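You operate a simulated robot arm through the tools that you are given. There is no shell and no other tool. Be economical: measure what you need, move in short steps, check, and stop when the job is done.

The job below is to be done with a simulated robot arm. You get a single attempt, and the scene is never put back.

TASK
Put things in order on the top of the dryer. At the end: the white lint roll from the top of the dryer is in the black bucket; the white label clip from the top of the dryer stands on top of the green can (marked "PEAS"); the silver strainer stands where the yellow alarm stood; the yellow alarm stands where the white lint roll stood; whatever was shut is shut again. Leave all else as you found it, and nothing knocked over.
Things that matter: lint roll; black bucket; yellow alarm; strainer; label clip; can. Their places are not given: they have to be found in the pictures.

The check looks at the end state, three seconds after you hand in, the way a careful person would. Anything else that was tipped, shoved, dropped, spilled or broken makes it a failure.

THE ROBOT
A 7-joint arm with a two-finger parallel gripper, fixed in place. Base frame: the origin is at the foot of the arm, x ahead of it, y to its left, z up; the work surface is at about z = 0. Units: mm, degrees, N and s.
With the tool pointing down near the work surface it reaches from about 240 to 620 mm from the base axis. Its first joint turns from -66.0 to 66.0 degrees. Payload 2.6 kg.
The TCP is the grasp point between the finger pads, 30 mm short of the fingertips. In the tool frame z runs along the fingers and y along their closing line. Largest opening 94 mm; finger width 28, thickness 10; the body of the gripper, 50 by 96 mm, starts 55 mm behind the TCP.
Orientation is told as [roll, pitch, yaw] about the base's x, y, z axes, in that order, counted from this pose: with the fingers straight down and closing along the base's y, the tool's x points along the base's -x, its y along +y and its z along -z.

THE INTERFACE
- The arm moves only by the tool move_arm. Its argument "moves" is a list of rows, each a list of 7 numbers: the turn, a rotation vector about the tool's x, y, z in units of 120 degrees (1.0 is 120 degrees), then the shift along the tool's x, y, z in units of 200 mm (1.0 is 200 mm), then the gripper command, from -1 (shut) to 1 (fully open), values between in proportion. In form: [[rx, ry, rz, tx, ty, tz, hand], ...]. A call has 1 to 20 rows; each row is the pose to reach, as a shift and turn from the pose commanded when the call began, along the tool's axes at that moment. A call with a number of a shift or a turn outside -1 to 1 is refused whole. A row lasts 0.2 s, in which the tool goes at most 50 mm and 8.6 degrees; a call with a longer step from one row to the next is refused whole, and so is a gripper value outside its range. A pose out of reach is approached as far as the arm can. The call stops where the force on the tool passes 40 N (or 10 N more than at its start, if that is more) or the arm is blocked; 0.2 s more then pass. The fingers move at their own pace (about 72 mm/s each) and stop on an object; they squeeze with about 21 N. The grip force told is the motor's: it shows also when the fingers shut on nothing. Time passes only in rows, and 0.2 s behind the last, so rows that repeat a pose let the fingers close. It gives the time, the measured TCP pose, the force on the tool (base axes), the opening and the grip force at its end, in the units of the frame above (readings bear some noise).
- Cameras (640 x 400 px; columns grow to the right, rows downward): "scene" is fixed at [17.3, 418.3, 564.5]; the picture's right is [-0.92, -0.38, 0.00], its down [-0.21, 0.52, -0.83] and it looks along [0.32, -0.77, -0.56] (base axes); focal length 265 px, centre (320, 200). "wrist" rides on the gripper at [-37, 0, -58] in the tool frame; the picture's right is [0.00, -1.00, 0.00], its down [0.97, 0.00, -0.24] and it looks along [0.24, 0.00, 0.97] (tool axes); focal length 218 px, centre (320, 200).
- grab_frame(camera): a new picture of that camera. The clock stands still meanwhile.
- measure_at(camera, pixels): for up to 12 pixels [column, row] of the newest picture of that camera ("zoom" is the newest enlarged one), the place [x, y, z] in the base frame of the surface seen there, good to about 2 mm. The clock stands still meanwhile.
- enlarge(camera, box): a new picture of the part [left, top, right, bottom] of that camera's present view, enlarged. The clock stands still meanwhile.
- job_done(): hands the job in; it is judged then, once.

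Go step by step. Measure first, check grasps and placings, and put right what went wrong. The budget is 80 turns and 46 pictures, counting those below and the enlarged ones. Unless the task says otherwise, let go and move clear before handing in, and close with one line.

The tools are called as a command line: name --pt "numbers of a row" for each row, then --argument value for the rest, lists and objects as JSON in quotes. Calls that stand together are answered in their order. move_arm: Moves the arm, as the interface text tells. Its arguments: {"type":"object","properties":{"moves":{"type":"array"}},"required":["moves"]} The other tools are called the same way: grab_frame (camera) takes a picture; measure_at (camera, pixels) gives the place of the surface under pixels of a picture; enlarge (camera, box) takes an enlarged picture of a part of a camera's view; job_done () hands the job in.

At the start:

```text
time: 0.0
eef_pos: [291.3, -48.5, 430.1]
orientation: [0.1, 0.0, 0.0]
ft_force: [0.0, -0.2, 0.1]
grip_width: 94.1
grip_force: 0.0
```

scene: 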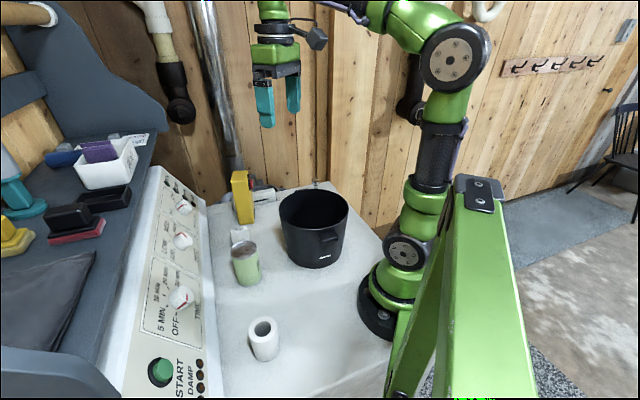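
wrist: 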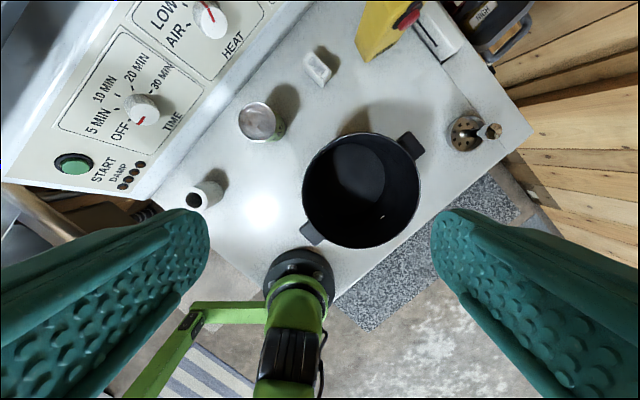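

The wrist picture shows what looks like the lint roll (205,195), can (262,120), clip (317,68), alarm (385,30), bucket (360,190) and maybe the strainer (468,132). I'll look closer before measuring.

enlarge --camera "wrist" --box '[340, 0, 560, 160]'

enlarge --camera "scene" --box '[200, 150, 400, 370]'

measure_at --camera "wrist" --pixels '[[197, 199], [212, 189], [262, 120], [317, 60], [318, 78], [372, 30], [405, 15], [435, 30], [468, 132], [490, 130], [360, 190], [280, 220]]'

measure_at --camera "scene" --pixels '[[263, 328], [264, 350], [243, 248], [248, 275], [239, 232], [240, 175], [246, 218], [262, 195], [285, 200], [348, 215], [315, 190], [300, 300]]'

```text
2.50 times, centred on (450, 80) of wrist
```

zoom: 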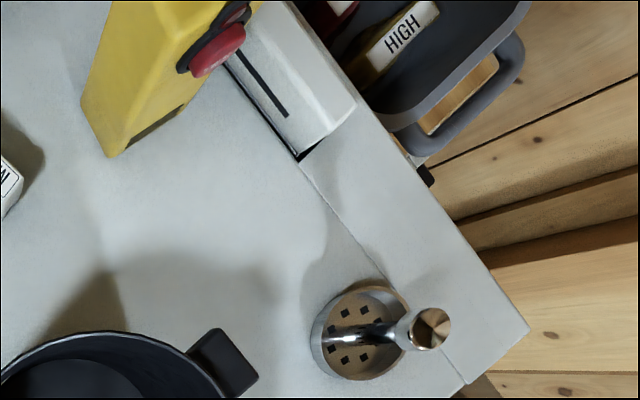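

```text
1.82 times, centred on (300, 260) of scene
```

zoom: 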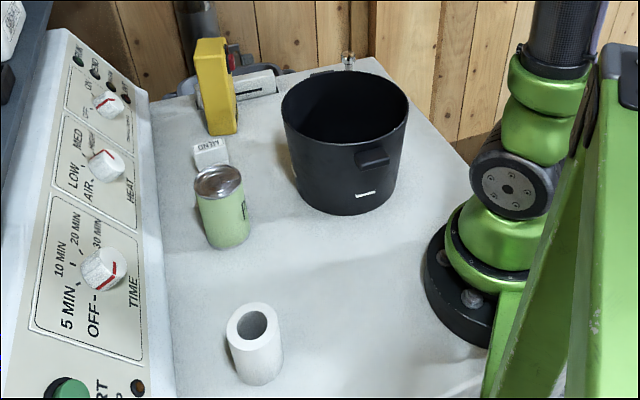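

```text
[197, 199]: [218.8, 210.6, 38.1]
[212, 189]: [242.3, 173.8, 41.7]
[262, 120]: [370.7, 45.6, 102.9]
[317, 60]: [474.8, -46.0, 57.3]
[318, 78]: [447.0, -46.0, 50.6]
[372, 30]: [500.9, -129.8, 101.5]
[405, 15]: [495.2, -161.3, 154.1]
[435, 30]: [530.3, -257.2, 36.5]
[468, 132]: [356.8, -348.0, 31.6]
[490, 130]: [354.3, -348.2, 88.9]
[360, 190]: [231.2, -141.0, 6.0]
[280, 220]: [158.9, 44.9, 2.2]
```

```text
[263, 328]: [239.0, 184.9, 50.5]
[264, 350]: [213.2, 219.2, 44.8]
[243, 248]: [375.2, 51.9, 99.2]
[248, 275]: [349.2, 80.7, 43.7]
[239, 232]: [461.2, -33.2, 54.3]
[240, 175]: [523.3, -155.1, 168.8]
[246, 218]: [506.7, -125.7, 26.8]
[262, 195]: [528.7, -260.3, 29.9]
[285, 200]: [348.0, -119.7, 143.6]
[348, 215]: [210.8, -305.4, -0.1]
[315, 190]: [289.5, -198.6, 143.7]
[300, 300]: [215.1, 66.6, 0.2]
```

The roll is standing near (228,197), can at (370,52), clip at (461,-40), alarm at (505,-140), strainer with knob at (355,-348). I'll measure rims and the panel edge more precisely.

measure_at --camera "scene" --pixels '[[251, 328], [277, 326], [262, 319], [263, 338], [215, 340], [205, 260], [233, 247], [254, 246], [243, 242], [245, 256], [352, 238], [330, 237]]'

measure_at --camera "wrist" --pixels '[[306, 190], [360, 138], [414, 190], [360, 244], [405, 145], [315, 235], [310, 52], [327, 72], [318, 84], [304, 56], [486, 128], [450, 135]]'

move_arm --pt "0 0 0 0.05 0.2 0.1 1" --pt "0 0 0 0.1 0.4 0.2 1" --pt "0 0 0 0.15 0.6 0.3 1" --pt "0 0 0 0.2 0.8 0.4 1" --pt "0 0 0 0.25 1.0 0.5 1"

grab_frame --camera "wrist"

```text
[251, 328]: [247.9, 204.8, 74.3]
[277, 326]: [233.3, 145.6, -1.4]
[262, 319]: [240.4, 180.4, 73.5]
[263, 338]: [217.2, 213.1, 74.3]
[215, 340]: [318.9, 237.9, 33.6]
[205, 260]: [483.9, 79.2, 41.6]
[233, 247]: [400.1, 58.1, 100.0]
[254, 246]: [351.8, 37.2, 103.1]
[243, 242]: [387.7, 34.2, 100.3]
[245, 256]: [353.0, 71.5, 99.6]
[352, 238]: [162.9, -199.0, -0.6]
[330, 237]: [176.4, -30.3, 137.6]
```

```text
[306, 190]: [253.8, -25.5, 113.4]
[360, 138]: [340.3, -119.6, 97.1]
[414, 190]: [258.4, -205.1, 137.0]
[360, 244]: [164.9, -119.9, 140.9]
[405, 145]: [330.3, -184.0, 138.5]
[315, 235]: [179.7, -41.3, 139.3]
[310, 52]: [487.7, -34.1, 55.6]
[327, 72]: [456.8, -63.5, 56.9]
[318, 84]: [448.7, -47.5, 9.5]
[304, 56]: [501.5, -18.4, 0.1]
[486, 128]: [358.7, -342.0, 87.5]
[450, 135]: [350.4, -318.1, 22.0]
```

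```text
time: 1.2
eef_pos: [243.1, 151.1, 328.0]
orientation: [0.0, -0.1, 0.0]
ft_force: [-0.5, -0.2, 0.0]
grip_width: 94.0
grip_force: 0.0
```

```text
41 pictures are left
```

wrist: 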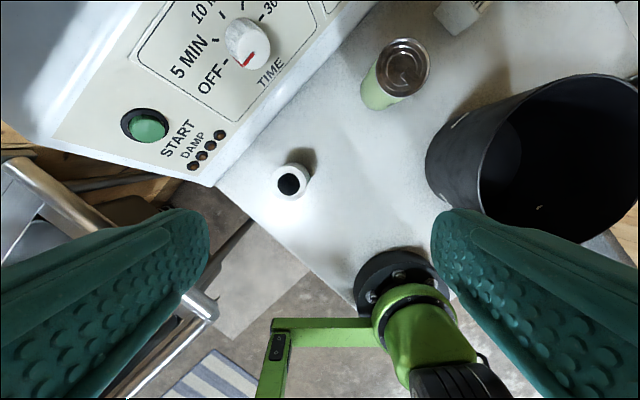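

The roll's top ring is at about (289,183) in the wrist view. I'll measure its rim and foot.

measure_at --camera "wrist" --pixels '[[276, 184], [289, 171], [302, 184], [289, 197], [280, 175], [298, 193], [310, 175], [225, 195], [260, 150]]'

enlarge --camera "wrist" --box '[240, 140, 340, 220]'

```text
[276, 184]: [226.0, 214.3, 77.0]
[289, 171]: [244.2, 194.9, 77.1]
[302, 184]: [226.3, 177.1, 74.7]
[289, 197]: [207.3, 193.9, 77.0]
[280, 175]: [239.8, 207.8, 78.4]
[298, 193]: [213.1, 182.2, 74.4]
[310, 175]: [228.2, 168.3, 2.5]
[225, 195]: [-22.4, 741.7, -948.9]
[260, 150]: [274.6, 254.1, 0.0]
```

```text
5.00 times, centred on (290, 180) of wrist
```

zoom: 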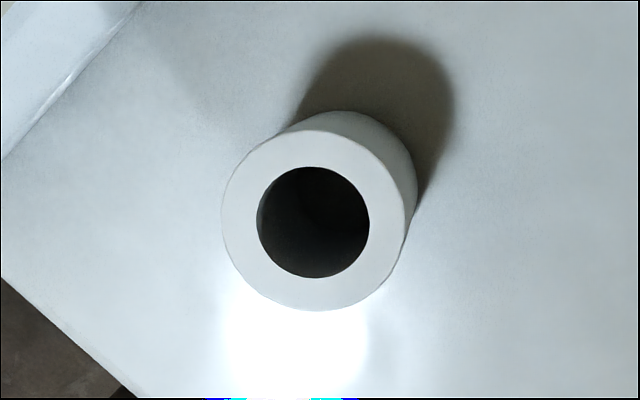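

The roll is about 52 mm across, 76 high, centred at about (226,195.5). I'll move over it.

move_arm --pt "0 0 0 0.03 0.08 0.2 1" --pt "0 0 0 0.06 0.16 0.4 1" --pt "0 0 0 0.075 0.22 0.6 1" --pt "0 0 0 0.075 0.22 0.8 1" --pt "0 0 0 0.075 0.22 0.95 1" --pt "0 0 0 0.075 0.22 0.95 1"

grab_frame --camera "wrist"

```text
time: 2.6
eef_pos: [228.1, 198.0, 137.1]
orientation: [0.0, 0.0, 0.0]
ft_force: [-0.3, -0.2, -0.2]
grip_width: 93.7
grip_force: 0.0
```

```text
39 pictures are left
```

wrist: 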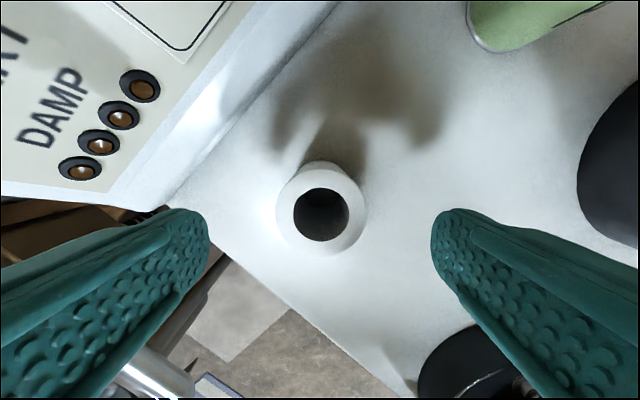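

The ring is centred between the fingers (column 321). Descending and gripping.

move_arm --pt "0 0 0 0 0 0.15 1" --pt "0 0 0 0 0 0.3 1" --pt "0 0 0 0 0 0.42 1" --pt "0 0 0 0 0 0.42 0" --pt "0 0 0 0 0 0.42 -1" --pt "0 0 0 0 0 0.42 -1" --pt "0 0 0 0 0 0.42 -1"

```text
time: 4.2
eef_pos: [227.9, 196.7, 55.3]
orientation: [-0.1, 0.0, -0.1]
ft_force: [0.4, 0.3, 0.2]
grip_width: 54.0
grip_force: 20.9
```

The roll is held (54 mm). Lifting and heading toward the bucket.

move_arm --pt "0 0 0 0 0 -0.2 -1" --pt "0 0 0 0 0 -0.42 -1" --pt "0 0 0 0 0 -0.64 -1" --pt "0 0 0 0 0 -0.87 -1" --pt "0 0 0 -0.06 -0.2 -0.87 -1" --pt "0 0 0 -0.14 -0.4 -0.87 -1" --pt "0 0 0 -0.22 -0.6 -0.87 -1" --pt "0 0 0 -0.26 -0.8 -0.87 -1" --pt "0 0 0 -0.28 -1.0 -0.87 -1"

move_arm --pt "0 0 0 0.03 -0.2 0 -1" --pt "0 0 0 0.1 -0.4 0 -1" --pt "0 0 0 0.13 -0.56 0 -1" --pt "0 0 0 0.13 -0.56 0 -1"

grab_frame --camera "wrist"

grab_frame --camera "scene"

```text
time: 6.2
eef_pos: [283.5, -4.0, 229.5]
orientation: [-0.1, 0.1, -0.1]
ft_force: [-0.5, -0.4, 0.5]
grip_width: 0.0
grip_force: 20.2
```

```text
time: 7.2
eef_pos: [257.4, -115.7, 229.6]
orientation: [0.0, 0.0, 0.1]
ft_force: [0.2, -0.4, -0.5]
grip_width: 0.0
grip_force: 21.1
```

```text
38 pictures are left
```

wrist: 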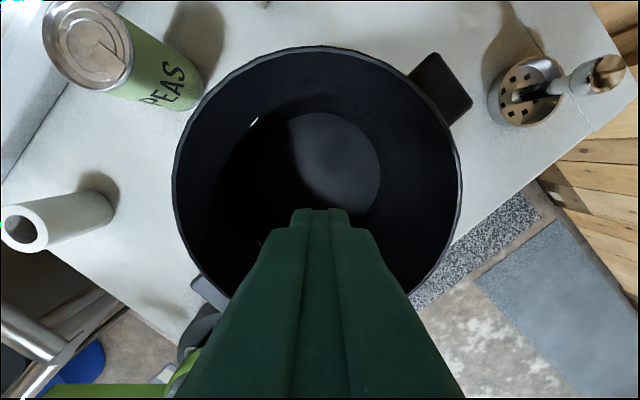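

```text
37 pictures are left
```

scene: 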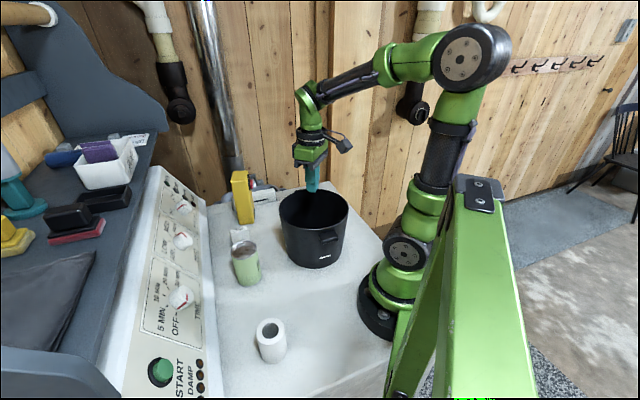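

The roll slipped out during the lift and is standing at scene (270,340), slightly shifted; nothing was toppled. I'll go back and measure it, and lift more slowly this time.

measure_at --camera "scene" --pixels '[[258, 331], [281, 326], [268, 319], [270, 340], [264, 322], [259, 325]]'

move_arm --pt "0 0 0 -0.06 0.2 -0.1 -1" --pt "0 0 0 -0.08 0.4 -0.2 0" --pt "0 0 0 -0.08 0.6 -0.2 1" --pt "0 0 0 -0.08 0.8 -0.2 1" --pt "0 0 0 -0.05 1.0 -0.2 1"

move_arm --pt "0 0 0 0.08 0.2 0 1" --pt "0 0 0 0.14 0.4 0 1" --pt "0 0 0 0.14 0.4 0 1"

grab_frame --camera "wrist"

```text
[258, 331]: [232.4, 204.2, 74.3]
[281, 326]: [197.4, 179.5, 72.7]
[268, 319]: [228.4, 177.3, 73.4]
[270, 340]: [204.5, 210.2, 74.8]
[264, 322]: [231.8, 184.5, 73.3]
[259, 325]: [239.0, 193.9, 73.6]
```

```text
time: 8.4
eef_pos: [266.7, 83.3, 270.3]
orientation: [0.0, 0.0, -0.2]
ft_force: [-0.4, -0.1, 0.3]
grip_width: 94.0
grip_force: 0.0
```

```text
time: 9.2
eef_pos: [238.3, 162.0, 269.6]
orientation: [0.0, 0.0, 0.0]
ft_force: [0.5, 0.5, 0.6]
grip_width: 94.2
grip_force: 0.1
```

```text
36 pictures are left
```

wrist: 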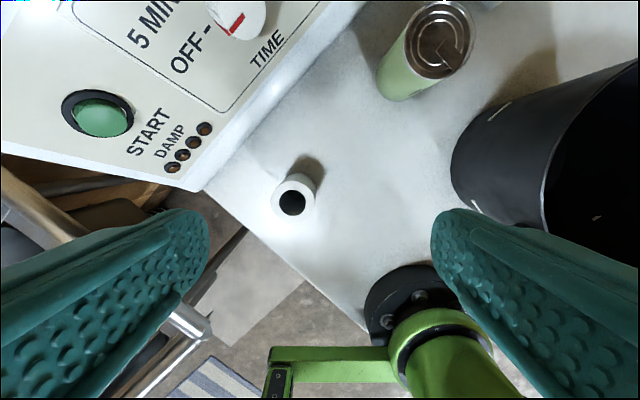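

The roll has shifted a bit toward the base. Measuring its rim again.

measure_at --camera "wrist" --pixels '[[276, 202], [292, 183], [310, 202], [293, 217], [281, 190], [304, 213]]'

enlarge --camera "wrist" --box '[242, 160, 342, 240]'

```text
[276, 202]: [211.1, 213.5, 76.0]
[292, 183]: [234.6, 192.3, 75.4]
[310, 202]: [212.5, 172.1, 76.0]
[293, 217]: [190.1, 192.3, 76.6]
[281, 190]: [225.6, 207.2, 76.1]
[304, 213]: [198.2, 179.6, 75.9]
```

```text
5.00 times, centred on (292, 200) of wrist
```

zoom: 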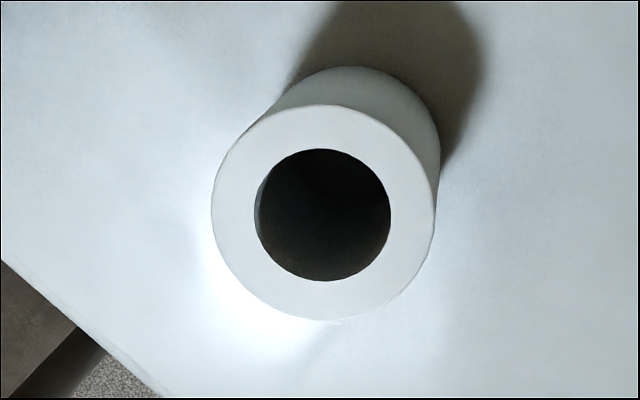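

Its centre is now about (212.5,192.5). Going over it, gripping lower and lifting gently.

move_arm --pt "0 0 0 0.06 0.07 0.2 1" --pt "0 0 0 0.129 0.145 0.4 1" --pt "0 0 0 0.129 0.145 0.6 1" --pt "0 0 0 0.129 0.145 0.8 1" --pt "0 0 0 0.129 0.145 0.8 1"

move_arm --pt "0 0 0 0 0 0.12 1" --pt "0 0 0 0 0 0.24 1" --pt "0 0 0 0 0 0.34 1" --pt "0 0 0 0 0 0.34 1" --pt "0 0 0 0 0 0.34 0.2" --pt "0 0 0 0 0 0.34 -1" --pt "0 0 0 0 0 0.34 -1" --pt "0 0 0 0 0 0.34 -1" --pt "0 0 0 0 0 0.34 -1" --pt "0 0 0 0 0 0.32 -1" --pt "0 0 0 0 0 0.28 -1" --pt "0 0 0 0 0 0.24 -1"

grab_frame --camera "wrist"

```text
time: 10.4
eef_pos: [213.9, 191.5, 111.3]
orientation: [0.1, -0.1, 0.0]
ft_force: [-0.1, -0.1, -0.2]
grip_width: 93.9
grip_force: 0.1
```

```text
time: 13.0
eef_pos: [212.5, 193.9, 61.3]
orientation: [-0.1, 0.0, 0.0]
ft_force: [0.3, 0.0, -0.7]
grip_width: 54.6
grip_force: 21.2
```

```text
34 pictures are left
```

wrist: 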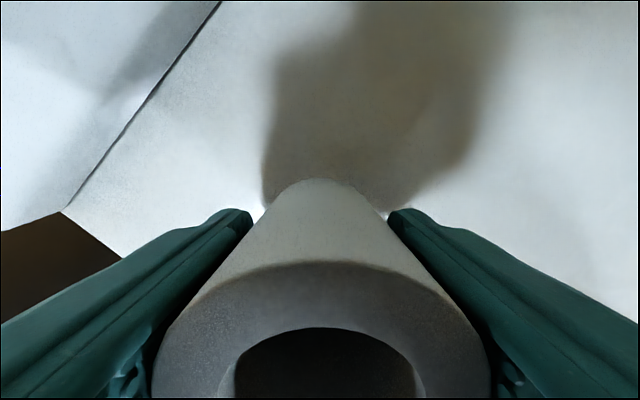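

Force is low; I need to know whether the roll is off the surface. Measuring its top ring.

measure_at --camera "wrist" --pixels '[[320, 300], [320, 270], [320, 190], [200, 370], [440, 370], [320, 170]]'

enlarge --camera "scene" --box '[220, 270, 340, 390]'

```text
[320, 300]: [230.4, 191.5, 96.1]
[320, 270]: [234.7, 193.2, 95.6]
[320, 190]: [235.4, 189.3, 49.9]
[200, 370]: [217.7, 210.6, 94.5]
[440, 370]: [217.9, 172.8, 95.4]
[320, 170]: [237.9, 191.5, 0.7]
```

```text
3.33 times, centred on (280, 330) of scene
```

zoom: 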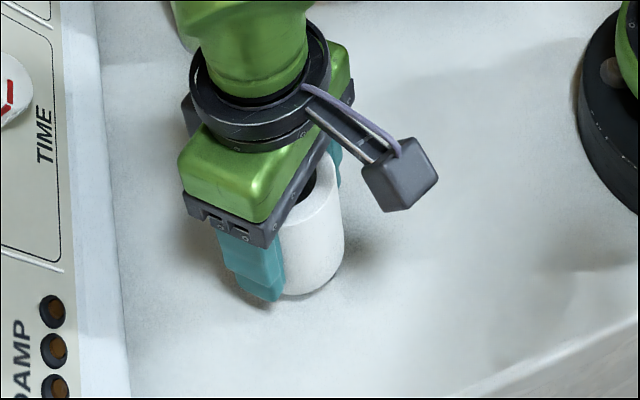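

The ring's top reads z 96, so the roll is lifted 20 mm. I'll continue up slowly.

move_arm --pt "0 0 0 0 0 -0.06 -1" --pt "0 0 0 0 0 -0.14 -1" --pt "0 0 0 0 0 -0.22 -1" --pt "0 0 0 0 0 -0.3 -1" --pt "0 0 0 0 0 -0.38 -1" --pt "0 0 0 0 0 -0.46 -1" --pt "0 0 0 0 0 -0.54 -1" --pt "0 0 0 0 0 -0.62 -1" --pt "0 0 0 0 0 -0.7 -1" --pt "0 0 0 0 0 -0.78 -1" --pt "0 0 0 0 0 -0.84 -1"

```text
time: 15.4
eef_pos: [211.7, 192.4, 230.0]
orientation: [0.1, -0.1, 0.1]
ft_force: [-1.1, -0.1, -1.1]
grip_width: 54.5
grip_force: 20.5
```

Still held (54.5 mm). Carrying it slowly toward the bucket.

move_arm --pt "0 0 0 -0.04 -0.05 0 -1" --pt "0 0 0 -0.09 -0.13 0 -1" --pt "0 0 0 -0.14 -0.22 0 -1" --pt "0 0 0 -0.19 -0.32 0 -1" --pt "0 0 0 -0.24 -0.44 0 -1" --pt "0 0 0 -0.27 -0.56 0 -1" --pt "0 0 0 -0.3 -0.68 0 -1" --pt "0 0 0 -0.3 -0.8 0 -1" --pt "0 0 0 -0.3 -0.92 0 -1" --pt "0 0 0 -0.3 -1.0 0 -1"

move_arm --pt "0 0 0 0 -0.07 0 -1" --pt "0 0 0 0.03 -0.17 0 -1" --pt "0 0 0 0.05 -0.28 0 -1" --pt "0 0 0 0.07 -0.39 0 -1" --pt "0 0 0 0.08 -0.49 0 -1" --pt "0 0 0 0.08 -0.545 0 -1" --pt "0 0 0 0.08 -0.545 0 -1"

grab_frame --camera "wrist"

```text
time: 17.6
eef_pos: [272.2, -6.5, 229.2]
orientation: [-0.1, 0.0, 0.0]
ft_force: [0.3, 0.3, -0.1]
grip_width: 54.2
grip_force: 20.8
```

```text
time: 19.2
eef_pos: [256.7, -116.4, 229.6]
orientation: [-0.1, 0.0, 0.1]
ft_force: [1.0, -0.4, -0.5]
grip_width: 54.3
grip_force: 21.3
```

```text
32 pictures are left
```

wrist: 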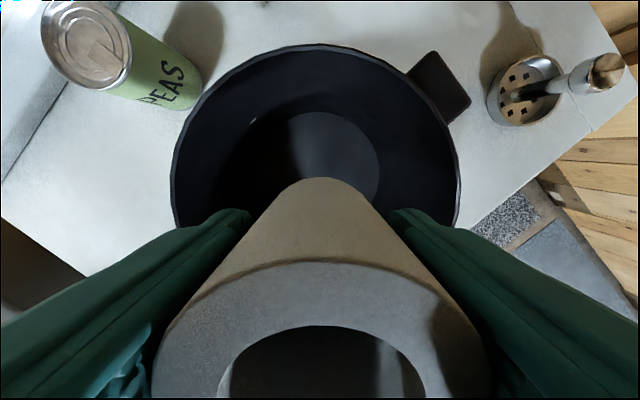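

The roll is centred above the bucket. Lowering it in.

move_arm --pt "0 0 0 0 0 0.06 -1" --pt "0 0 0 0 0 0.15 -1" --pt "0 0 0 0 0 0.25 -1" --pt "0 0 0 0 0 0.35 -1" --pt "0 0 0 0 0 0.45 -1" --pt "0 0 0 0 0 0.55 -1" --pt "0 0 0 0 0 0.65 -1" --pt "0 0 0 0 0 0.74 -1" --pt "0 0 0 0 0 0.81 -1" --pt "0 0 0 0 0 0.86 -1" --pt "0 0 0 0 0 0.87 -1" --pt "0 0 0 0 0 0.88 -1"

```text
time: 21.8
eef_pos: [256.5, -116.5, 52.6]
orientation: [0.0, -0.1, -0.1]
ft_force: [0.2, 0.7, -0.6]
grip_width: 54.2
grip_force: 21.0
```

Roll bottom should be a few mm off the bucket's floor. Opening partly and rising.

move_arm --pt "0 0 0 0 0 0.01 0.3" --pt "0 0 0 0 0 0.01 0.6" --pt "0 0 0 0 0 0.01 0.6" --pt "0 0 0 0 0 -0.1 0.6" --pt "0 0 0 0 0 -0.3 0.6" --pt "0 0 0 0 0 -0.5 0.6" --pt "0 0 0 0 0 -0.7 0.6" --pt "0 0 0 0 0 -0.9 0.6" --pt "0 0 0 0 0 -1.0 1"

grab_frame --camera "wrist"

```text
time: 23.8
eef_pos: [257.5, -116.6, 253.5]
orientation: [0.0, 0.0, 0.0]
ft_force: [-0.2, -0.8, 0.2]
grip_width: 94.2
grip_force: 0.1
```

```text
31 pictures are left
```

wrist: 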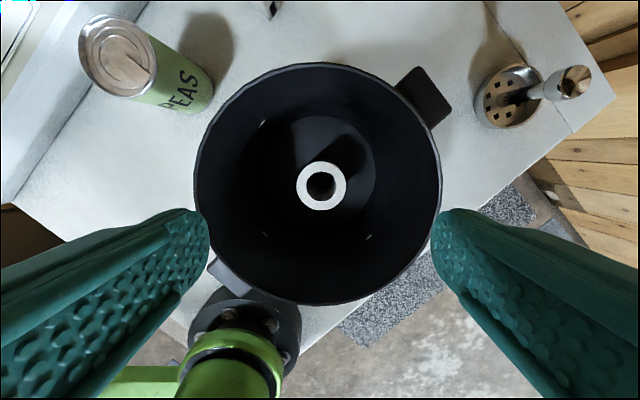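

The roll stands in the bucket. Now to the alarm: rise and move over it to look.

move_arm --pt "0 0 0 -0.1 0 -0.2 1" --pt "0 0 0 -0.3 -0.02 -0.3 1" --pt "0 0 0 -0.5 -0.05 -0.4 1" --pt "0 0 0 -0.7 -0.1 -0.4 1" --pt "0 0 0 -0.9 -0.12 -0.4 1" --pt "0 0 0 -1.0 -0.12 -0.4 1" --pt "0 0 0 -1.0 -0.12 -0.4 1"

grab_frame --camera "wrist"

enlarge --camera "scene" --box '[200, 150, 300, 250]'

```text
time: 25.4
eef_pos: [458.2, -140.8, 334.5]
orientation: [-0.1, 0.0, 0.0]
ft_force: [0.3, -0.2, -0.1]
grip_width: 94.1
grip_force: 0.0
```

```text
30 pictures are left
```

wrist: 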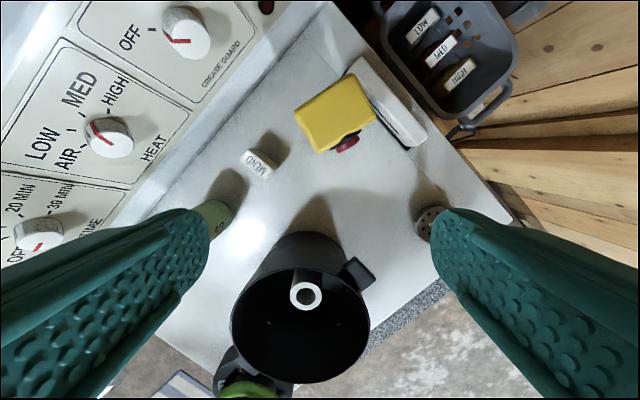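

```text
4.00 times, centred on (250, 200) of scene
```

zoom: 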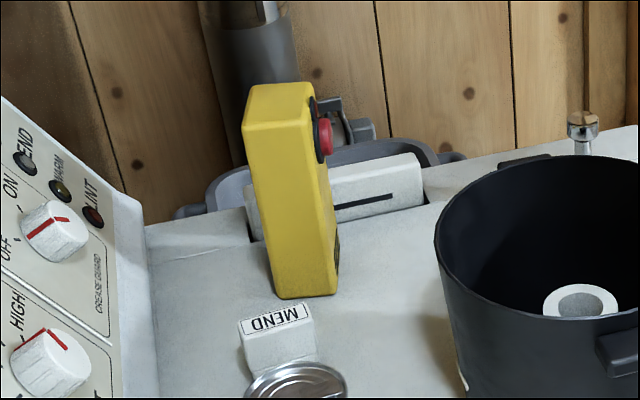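

The alarm top is in view around (338,110), with a red button on its near-right side. I'll enlarge to measure its corners.

enlarge --camera "wrist" --box '[280, 50, 400, 170]'

measure_at --camera "wrist" --pixels '[[298, 113], [347, 77], [372, 112], [318, 148], [330, 100], [345, 125], [345, 148], [355, 132], [328, 149], [372, 122], [370, 70], [410, 140]]'

```text
3.33 times, centred on (340, 110) of wrist
```

zoom: 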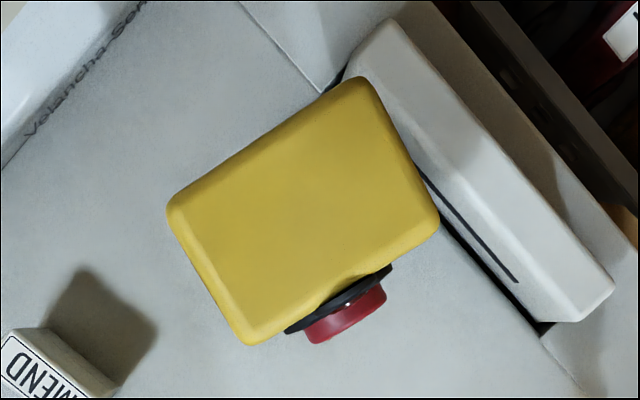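

```text
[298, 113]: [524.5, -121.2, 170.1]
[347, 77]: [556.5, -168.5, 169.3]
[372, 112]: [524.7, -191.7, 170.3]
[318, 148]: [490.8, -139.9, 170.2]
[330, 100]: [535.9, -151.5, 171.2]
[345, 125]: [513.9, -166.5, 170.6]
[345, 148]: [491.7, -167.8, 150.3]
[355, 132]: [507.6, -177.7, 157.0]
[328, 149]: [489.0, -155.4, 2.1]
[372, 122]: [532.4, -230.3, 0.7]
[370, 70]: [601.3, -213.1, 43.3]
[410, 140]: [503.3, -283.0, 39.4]
```

Alarm top is about 61 by 39 mm, centred at about (524,-155), long side turned ~33°. I'll check its foot corners and the table edge near the roll's place from the scene view.

grab_frame --camera "scene"

measure_at --camera "scene" --pixels '[[239, 223], [252, 222], [254, 215], [237, 215], [232, 176], [247, 178], [248, 196], [235, 196], [257, 188], [300, 390], [330, 375], [360, 350]]'

```text
27 pictures are left
```

scene: 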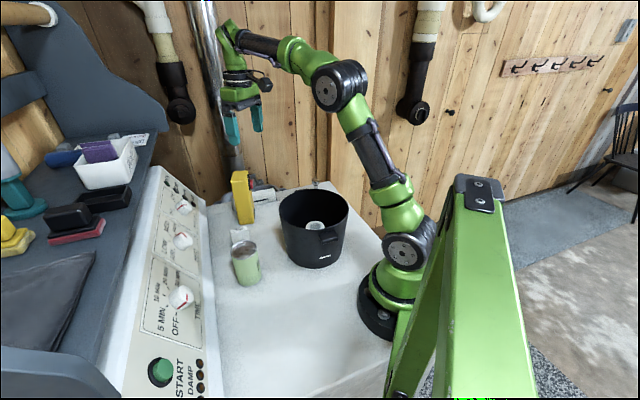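

```text
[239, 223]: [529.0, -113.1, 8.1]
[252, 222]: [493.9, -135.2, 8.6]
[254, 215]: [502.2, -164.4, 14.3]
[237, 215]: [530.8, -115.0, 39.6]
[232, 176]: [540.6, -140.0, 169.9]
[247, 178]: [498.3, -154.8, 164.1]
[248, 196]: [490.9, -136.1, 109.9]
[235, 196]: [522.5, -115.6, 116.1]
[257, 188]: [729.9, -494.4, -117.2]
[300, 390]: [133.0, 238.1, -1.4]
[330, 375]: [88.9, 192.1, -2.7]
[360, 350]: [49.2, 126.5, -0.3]
```

Foot edge from (529,-113) to (494,-135) gives the end face at ~32°, centre about (526,-152). I'll turn the tool to close along the long side (clear of the button) and hover above.

move_arm --pt "0 0 -0.06 -0.1 -0.015 0.1 1" --pt "0 0 -0.12 -0.2 -0.03 0.2 1" --pt "0 0 -0.18 -0.3 -0.05 0.3 1" --pt "0 0 -0.24 -0.3475 -0.0575 0.4 1" --pt "0 0 -0.27 -0.3475 -0.0575 0.5 1" --pt "0 0 -0.27 -0.3475 -0.0575 0.58 1" --pt "0 0 -0.27 -0.3475 -0.0575 0.58 1"

grab_frame --camera "wrist"

```text
time: 27.0
eef_pos: [526.1, -153.5, 217.3]
orientation: [0.1, -0.1, 32.4]
ft_force: [0.1, 0.0, 0.2]
grip_width: 94.3
grip_force: 0.1
```

```text
26 pictures are left
```

wrist: 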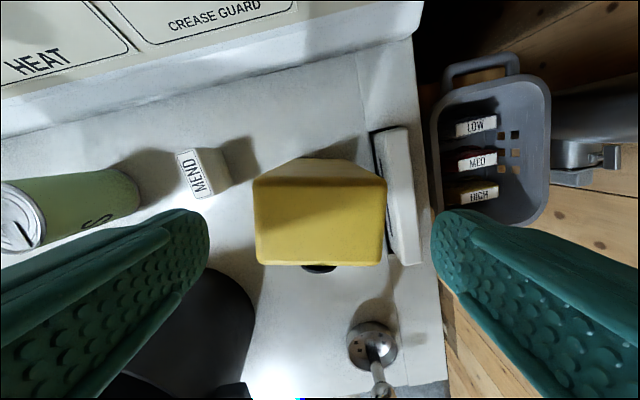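

The alarm is square to the fingers and centred (columns 253–386). Descending to z 126 and closing.

move_arm --pt "0 0 0 0 0 0.12 1" --pt "0 0 0 0 0 0.24 1" --pt "0 0 0 0 0 0.36 1" --pt "0 0 0 0 0 0.455 1" --pt "0 0 0 0 0 0.455 1" --pt "0 0 0 0 0 0.455 0.5" --pt "0 0 0 0 0 0.455 0" --pt "0 0 0 0 0 0.455 -1" --pt "0 0 0 0 0 0.455 -1" --pt "0 0 0 0 0 0.455 -1"

```text
time: 29.2
eef_pos: [527.7, -152.6, 127.4]
orientation: [0.1, 0.1, 32.4]
ft_force: [0.3, 0.1, 0.8]
grip_width: 74.2
grip_force: 21.0
```

Width 74 — a bit more than expected. Small test lift, then look.

move_arm --pt "0 0 0 0 0 -0.02 -1" --pt "0 0 0 0 0 -0.05 -1" --pt "0 0 0 0 0 -0.08 -1" --pt "0 0 0 0 0 -0.1 -1" --pt "0 0 0 0 0 -0.1 -1"

enlarge --camera "scene" --box '[200, 130, 300, 250]'

grab_frame --camera "wrist"

```text
time: 30.4
eef_pos: [528.1, -151.9, 146.4]
orientation: [-0.1, 0.0, 32.4]
ft_force: [-0.3, -0.9, -0.9]
grip_width: 74.0
grip_force: 21.2
```

```text
3.33 times, centred on (250, 190) of scene
```

zoom: 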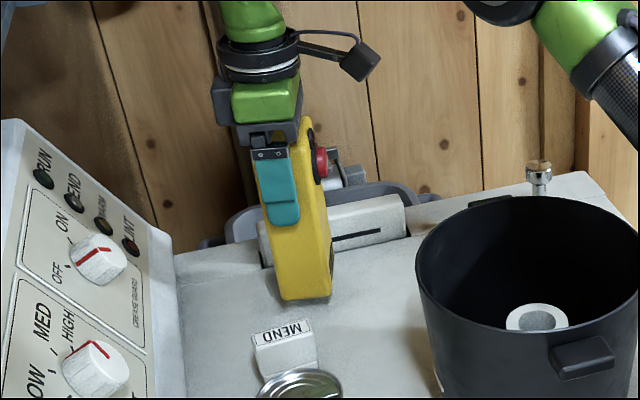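

```text
24 pictures are left
```

wrist: 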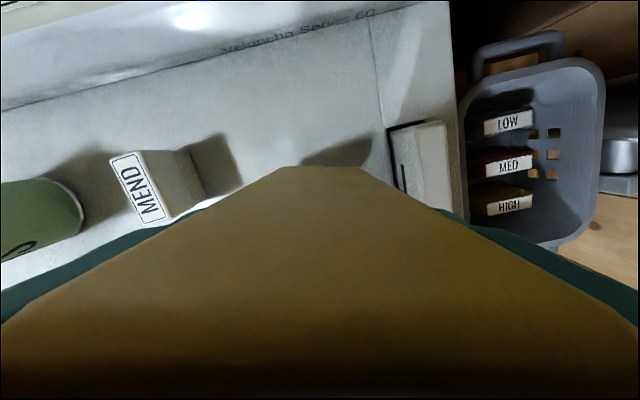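

The alarm is off the surface and hangs level. Lifting slowly to carry height.

move_arm --pt "0 0 0 0 0 -0.04 -1" --pt "0 0 0 0 0 -0.11 -1" --pt "0 0 0 0 0 -0.19 -1" --pt "0 0 0 0 0 -0.28 -1" --pt "0 0 0 0 0 -0.38 -1" --pt "0 0 0 0 0 -0.48 -1" --pt "0 0 0 0 0 -0.58 -1" --pt "0 0 0 0 0 -0.67 -1" --pt "0 0 0 0 0 -0.73 -1" --pt "0 0 0 0 0 -0.765 -1"

move_arm --pt "0 0 0 0.005 0.04 0 -1" --pt "0 0 0 0.015 0.12 0 -1" --pt "0 0 0 0.03 0.22 0 -1" --pt "0 0 0 0.045 0.33 0 -1" --pt "0 0 0 0.062 0.45 0 -1" --pt "0 0 0 0.08 0.57 0 -1" --pt "0 0 0 0.1 0.69 0 -1" --pt "0 0 0 0.115 0.81 0 -1" --pt "0 0 0 0.13 0.92 0 -1" --pt "0 0 0 0.145 1.0 0 -1"

```text
time: 32.6
eef_pos: [525.2, -152.2, 300.4]
orientation: [0.0, 0.0, 32.4]
ft_force: [0.3, 0.4, -2.3]
grip_width: 73.9
grip_force: 21.4
```

```text
time: 34.8
eef_pos: [393.3, 1.1, 298.6]
orientation: [0.0, 0.1, 32.4]
ft_force: [-0.7, 0.2, -0.9]
grip_width: 74.2
grip_force: 21.1
```

move_arm --pt "0 0 0 0.005 0.04 0 -1" --pt "0 0 0 0.015 0.12 0 -1" --pt "0 0 0 0.03 0.22 0 -1" --pt "0 0 0 0.045 0.33 0 -1" --pt "0 0 0 0.062 0.45 0 -1" --pt "0 0 0 0.08 0.57 0 -1" --pt "0 0 0 0.1 0.69 0 -1" --pt "0 0 0 0.115 0.81 0 -1" --pt "0 0 0 0.13 0.92 0 -1" --pt "0 0 0 0.145 1.0 0 -1"

move_arm --pt "0 0 0 0.005 0.04 0 -1" --pt "0 0 0 0.015 0.12 0 -1" --pt "0 0 0 0.03 0.2 0 -1" --pt "0 0 0 0.039 0.25 0 -1" --pt "0 0 0 0.039 0.27 0 -1" --pt "0 0 0 0.039 0.27 0 -1"

grab_frame --camera "scene"

```text
time: 37.0
eef_pos: [260.5, 153.8, 299.1]
orientation: [0.1, 0.0, 32.4]
ft_force: [0.2, 0.6, -1.0]
grip_width: 73.9
grip_force: 21.0
```

```text
time: 38.4
eef_pos: [226.8, 196.8, 299.1]
orientation: [0.0, 0.0, 32.4]
ft_force: [0.0, 0.2, -1.2]
grip_width: 74.0
grip_force: 21.1
```

```text
23 pictures are left
```

scene: 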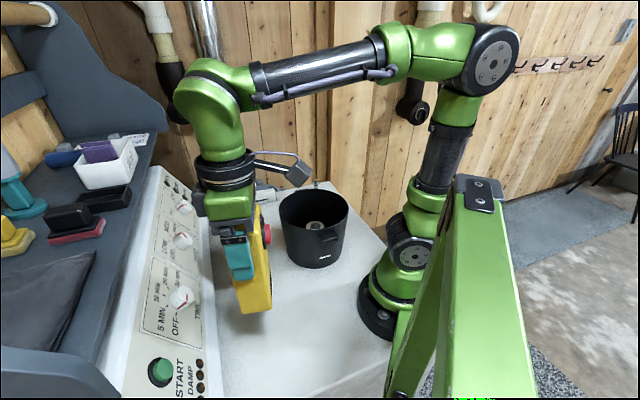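

The alarm is over the roll's old place. Lowering slowly.

move_arm --pt "0 0 0 0 0 0.05 -1" --pt "0 0 0 0 0 0.14 -1" --pt "0 0 0 0 0 0.25 -1" --pt "0 0 0 0 0 0.36 -1" --pt "0 0 0 0 0 0.47 -1" --pt "0 0 0 0 0 0.58 -1" --pt "0 0 0 0 0 0.68 -1" --pt "0 0 0 0 0 0.75 -1" --pt "0 0 0 0 0 0.8 -1" --pt "0 0 0 0 0 0.83 -1" --pt "0 0 0 0 0 0.85 -1" --pt "0 0 0 0 0 0.855 -1" --pt "0 0 0 0 0 0.86 -1" --pt "0 0 0 0 0 0.86 -1"

enlarge --camera "scene" --box '[200, 220, 340, 390]'

```text
time: 41.4
eef_pos: [226.4, 194.4, 127.7]
orientation: [0.0, 0.0, 32.5]
ft_force: [-0.1, -0.4, -0.2]
grip_width: 73.9
grip_force: 20.8
```

```text
2.35 times, centred on (270, 305) of scene
```

zoom: 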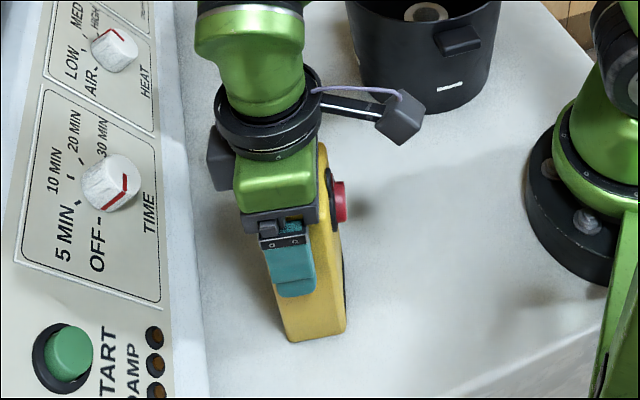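

Near touch-down (force changing from -1.2 to -0.2). A last 1.5 mm, then let go and rise straight.

move_arm --pt "0 0 0 0 0 0.004 -1" --pt "0 0 0 0 0 0.008 -1" --pt "0 0 0 0 0 0.008 -1" --pt "0 0 0 0 0 0.008 0.7" --pt "0 0 0 0 0 0.008 1" --pt "0 0 0 0 0 0.008 1" --pt "0 0 0 0 0 -0.1 1" --pt "0 0 0 0 0 -0.25 1" --pt "0 0 0 0 0 -0.4 1" --pt "0 0 0 0 0 -0.6 1" --pt "0 0 0 0 0 -0.8 1"

grab_frame --camera "scene"

```text
time: 43.8
eef_pos: [226.7, 195.5, 288.3]
orientation: [-0.1, 0.1, 32.5]
ft_force: [0.6, -0.7, -0.1]
grip_width: 94.1
grip_force: 0.1
```

```text
21 pictures are left
```

scene: 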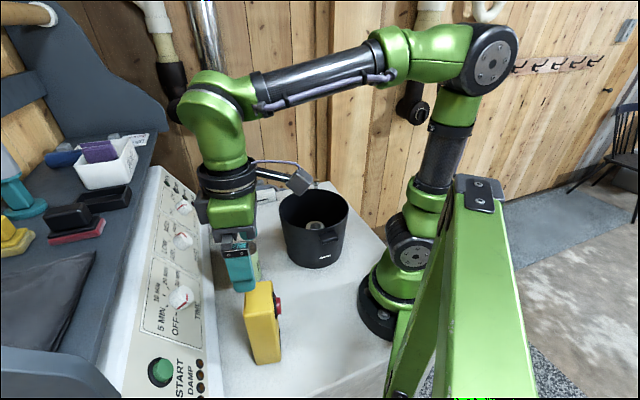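

The alarm stands upright at the roll's old place. Next the clip: moving over it.

move_arm --pt "0 0 0 -0.04 -0.2 0 1" --pt "0 0 0 -0.08 -0.4 0 1" --pt "0 0 0 -0.13 -0.62 0 1" --pt "0 0 0 -0.1735 -0.8385 0 1"

move_arm --pt "0 0 0 -0.04 -0.22 0 1" --pt "0 0 0 -0.08 -0.44 0 1" --pt "0 0 0 -0.13 -0.65 0.1 1" --pt "0 0 0 -0.1735 -0.8385 0.25 1" --pt "0 0 0 -0.1735 -0.8385 0.35 1" --pt "0 0 0 -0.1735 -0.8385 0.35 1"

grab_frame --camera "wrist"

```text
time: 44.8
eef_pos: [347.5, 74.1, 287.1]
orientation: [0.0, 0.0, 32.4]
ft_force: [-0.1, 0.6, 0.0]
grip_width: 94.3
grip_force: 0.1
```

```text
time: 46.2
eef_pos: [466.0, -51.0, 215.9]
orientation: [-0.1, 0.0, 32.4]
ft_force: [-0.2, -0.3, -0.9]
grip_width: 93.9
grip_force: 0.0
```

```text
20 pictures are left
```

wrist: 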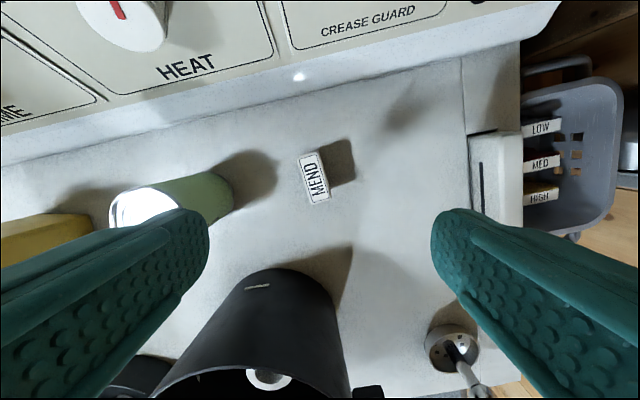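

The clip lies just ahead at (313,177). Enlarging and measuring its shape.

enlarge --camera "wrist" --box '[280, 140, 360, 215]'

measure_at --camera "wrist" --pixels '[[301, 158], [316, 154], [329, 197], [312, 202], [314, 178], [308, 200], [302, 170], [328, 178], [330, 196], [321, 158]]'

```text
5.33 times, centred on (320, 178) of wrist
```

zoom: 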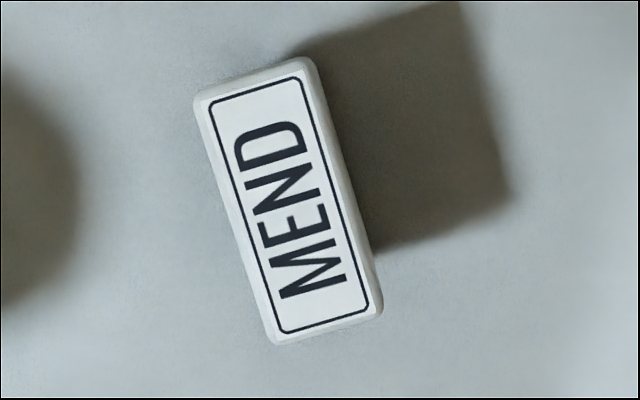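

```text
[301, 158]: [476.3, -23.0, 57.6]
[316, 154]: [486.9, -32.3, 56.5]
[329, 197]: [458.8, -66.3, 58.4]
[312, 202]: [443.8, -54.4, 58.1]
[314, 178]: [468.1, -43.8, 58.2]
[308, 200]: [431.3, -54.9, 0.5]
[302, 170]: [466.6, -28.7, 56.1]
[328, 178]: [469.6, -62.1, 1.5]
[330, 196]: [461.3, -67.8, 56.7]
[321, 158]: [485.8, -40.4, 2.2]
```

The clip is about 18 by 45 mm, 58 high, centred at (466.5,-44), long side at ~49°. Turning 16.6° more and hovering above.

move_arm --pt "0 0 -0.05 -0.012 0.012 0.12 1" --pt "0 0 -0.1 -0.024 0.0235 0.24 1" --pt "0 0 -0.138 -0.024 0.0235 0.36 1" --pt "0 0 -0.138 -0.024 0.0235 0.5 1" --pt "0 0 -0.138 -0.024 0.0235 0.55 1" --pt "0 0 -0.138 -0.024 0.0235 0.55 1"

grab_frame --camera "wrist"

```text
time: 47.6
eef_pos: [466.8, -42.7, 107.3]
orientation: [-0.1, 0.1, 49.0]
ft_force: [-0.3, 0.1, -0.5]
grip_width: 93.9
grip_force: 0.0
```

```text
18 pictures are left
```

wrist: 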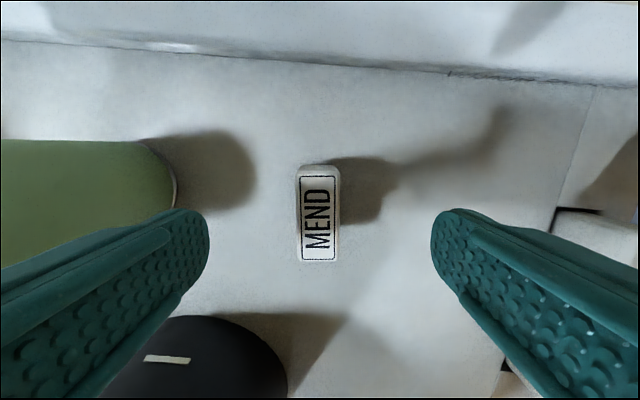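

The clip is square between the fingers (columns 298–340). Descending and gripping, then a small lift.

move_arm --pt "0 0 0 0 0 0.12 1" --pt "0 0 0 0 0 0.24 1" --pt "0 0 0 0 0 0.315 1" --pt "0 0 0 0 0 0.315 0.4" --pt "0 0 0 0 0 0.315 0" --pt "0 0 0 0 0 0.315 -0.4" --pt "0 0 0 0 0 0.315 -1" --pt "0 0 0 0 0 0.315 -1" --pt "0 0 0 0 0 0.315 -1" --pt "0 0 0 0 0 0.315 -1" --pt "0 0 0 0 0 0.3 -1" --pt "0 0 0 0 0 0.27 -1" --pt "0 0 0 0 0 0.22 -1" --pt "0 0 0 0 0 0.22 -1"

grab_frame --camera "wrist"

```text
time: 50.6
eef_pos: [466.2, -41.7, 64.4]
orientation: [-0.1, 0.0, 49.0]
ft_force: [-0.8, 0.5, -0.3]
grip_width: 27.3
grip_force: 21.0
```

```text
17 pictures are left
```

wrist: 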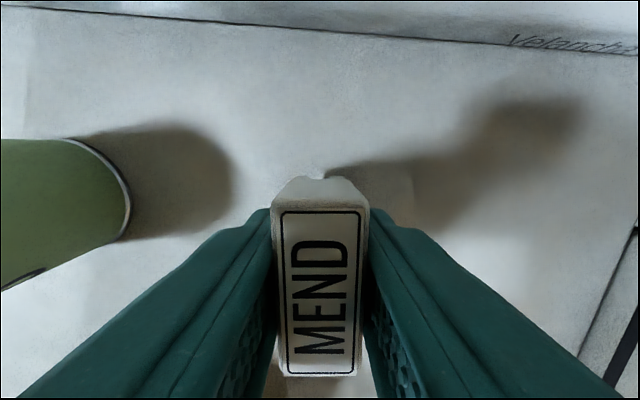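

Gripped at 27 mm; checking that it has been lifted and measuring the can's rim from the scene.

measure_at --camera "wrist" --pixels '[[320, 225], [320, 350], [290, 230], [350, 230], [320, 190], [320, 365]]'

enlarge --camera "scene" --box '[205, 205, 285, 295]'

```text
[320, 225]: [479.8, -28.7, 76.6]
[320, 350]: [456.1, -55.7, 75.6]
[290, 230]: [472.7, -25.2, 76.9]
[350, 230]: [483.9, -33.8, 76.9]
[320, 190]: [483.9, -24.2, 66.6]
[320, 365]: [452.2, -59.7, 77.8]
```

```text
4.44 times, centred on (245, 250) of scene
```

zoom: 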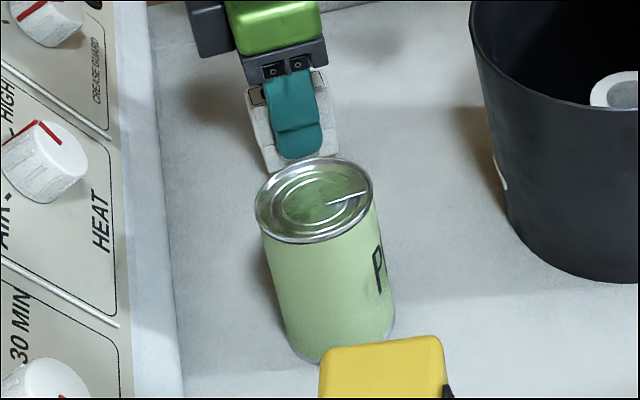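

The clip is up 19 mm. Now the can rim, using the zoom picture.

measure_at --camera "zoom" --pixels '[[258, 212], [369, 188], [330, 160], [300, 240], [340, 200], [300, 195], [345, 232], [275, 178]]'

```text
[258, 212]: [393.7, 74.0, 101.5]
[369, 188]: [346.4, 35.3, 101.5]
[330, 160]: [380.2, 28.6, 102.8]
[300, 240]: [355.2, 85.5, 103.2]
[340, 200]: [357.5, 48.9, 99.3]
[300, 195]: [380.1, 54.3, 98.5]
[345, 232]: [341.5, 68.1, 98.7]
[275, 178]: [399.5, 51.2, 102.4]
```

Can rim is centred at about (370,55), 62 across, z 103. Lifting the clip and carrying it over slowly.

move_arm --pt "0 0 0 0 0 -0.05 -1" --pt "0 0 0 0 0 -0.15 -1" --pt "0 0 0 0 0 -0.27 -1" --pt "0 0 0 0 0 -0.39 -1" --pt "0 0 0 0 0 -0.5 -1" --pt "0 0 0 0 0 -0.57 -1" --pt "0 0 0 0 0 -0.6 -1" --pt "0 0 0 -0.005 0.05 -0.6 -1" --pt "0 0 0 -0.012 0.15 -0.6 -1" --pt "0 0 0 -0.02 0.27 -0.6 -1" --pt "0 0 0 -0.03 0.39 -0.6 -1" --pt "0 0 0 -0.04 0.51 -0.6 -1" --pt "0 0 0 -0.05 0.61 -0.6 -1" --pt "0 0 0 -0.053 0.67 -0.6 -1" --pt "0 0 0 -0.053 0.686 -0.6 -1" --pt "0 0 0 -0.053 0.686 -0.6 -1"

grab_frame --camera "wrist"

enlarge --camera "scene" --box '[205, 195, 285, 295]'

```text
time: 54.0
eef_pos: [370.2, 55.6, 185.5]
orientation: [-0.1, -0.1, 49.1]
ft_force: [0.4, -0.5, 0.0]
grip_width: 27.2
grip_force: 21.5
```

```text
15 pictures are left
```

wrist: 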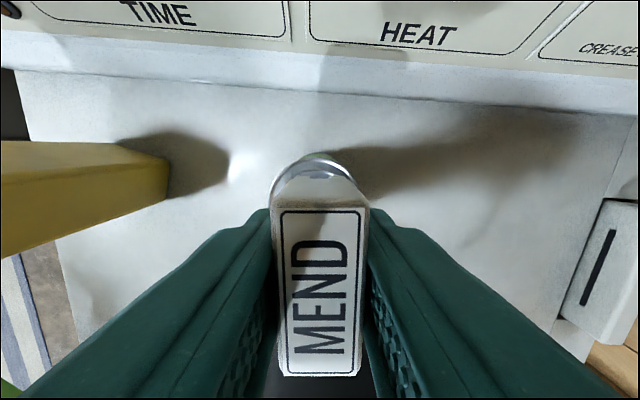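

```text
4.00 times, centred on (245, 245) of scene
```

zoom: 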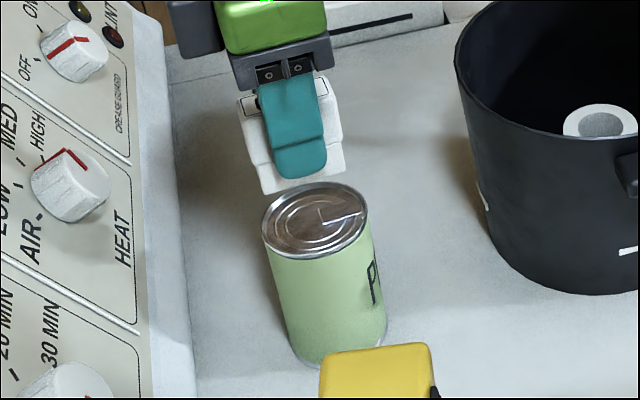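

The can rim is symmetric around the clip. Lowering gently toward contact.

move_arm --pt "0 0 0 0 0 0.05 -1" --pt "0 0 0 0 0 0.11 -1" --pt "0 0 0 0 0 0.15 -1" --pt "0 0 0 0 0 0.165 -1" --pt "0 0 0 0 0 0.175 -1" --pt "0 0 0 0 0 0.175 -1"

enlarge --camera "scene" --box '[205, 195, 285, 295]'

```text
time: 55.4
eef_pos: [371.8, 54.8, 149.7]
orientation: [-0.2, -0.2, 49.0]
ft_force: [-1.4, -0.7, 19.2]
grip_width: 27.5
grip_force: 21.0
```

```text
4.00 times, centred on (245, 245) of scene
```

zoom: 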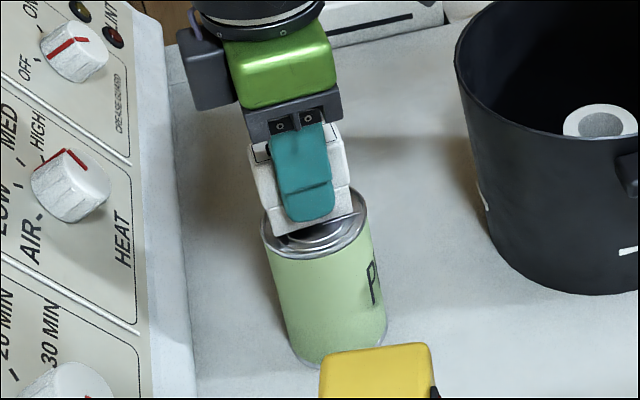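

Touching (19 N up). Checking the clip's foot position on the can before letting go.

measure_at --camera "zoom" --pixels '[[275, 230], [350, 208], [280, 244], [316, 245], [264, 232], [366, 205], [300, 258], [345, 245], [262, 170], [342, 170]]'

grab_frame --camera "wrist"

```text
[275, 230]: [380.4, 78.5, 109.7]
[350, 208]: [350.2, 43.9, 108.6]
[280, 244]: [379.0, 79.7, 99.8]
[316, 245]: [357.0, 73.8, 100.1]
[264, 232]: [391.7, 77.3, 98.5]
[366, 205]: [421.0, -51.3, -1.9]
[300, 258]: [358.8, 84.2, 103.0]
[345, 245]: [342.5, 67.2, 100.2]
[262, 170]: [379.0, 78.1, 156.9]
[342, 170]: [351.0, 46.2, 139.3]
```

```text
12 pictures are left
```

wrist: 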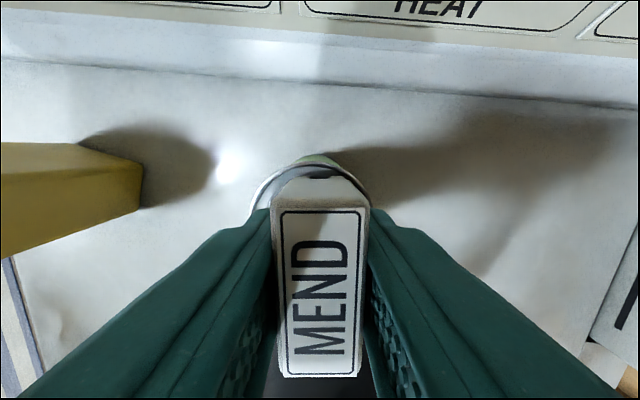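

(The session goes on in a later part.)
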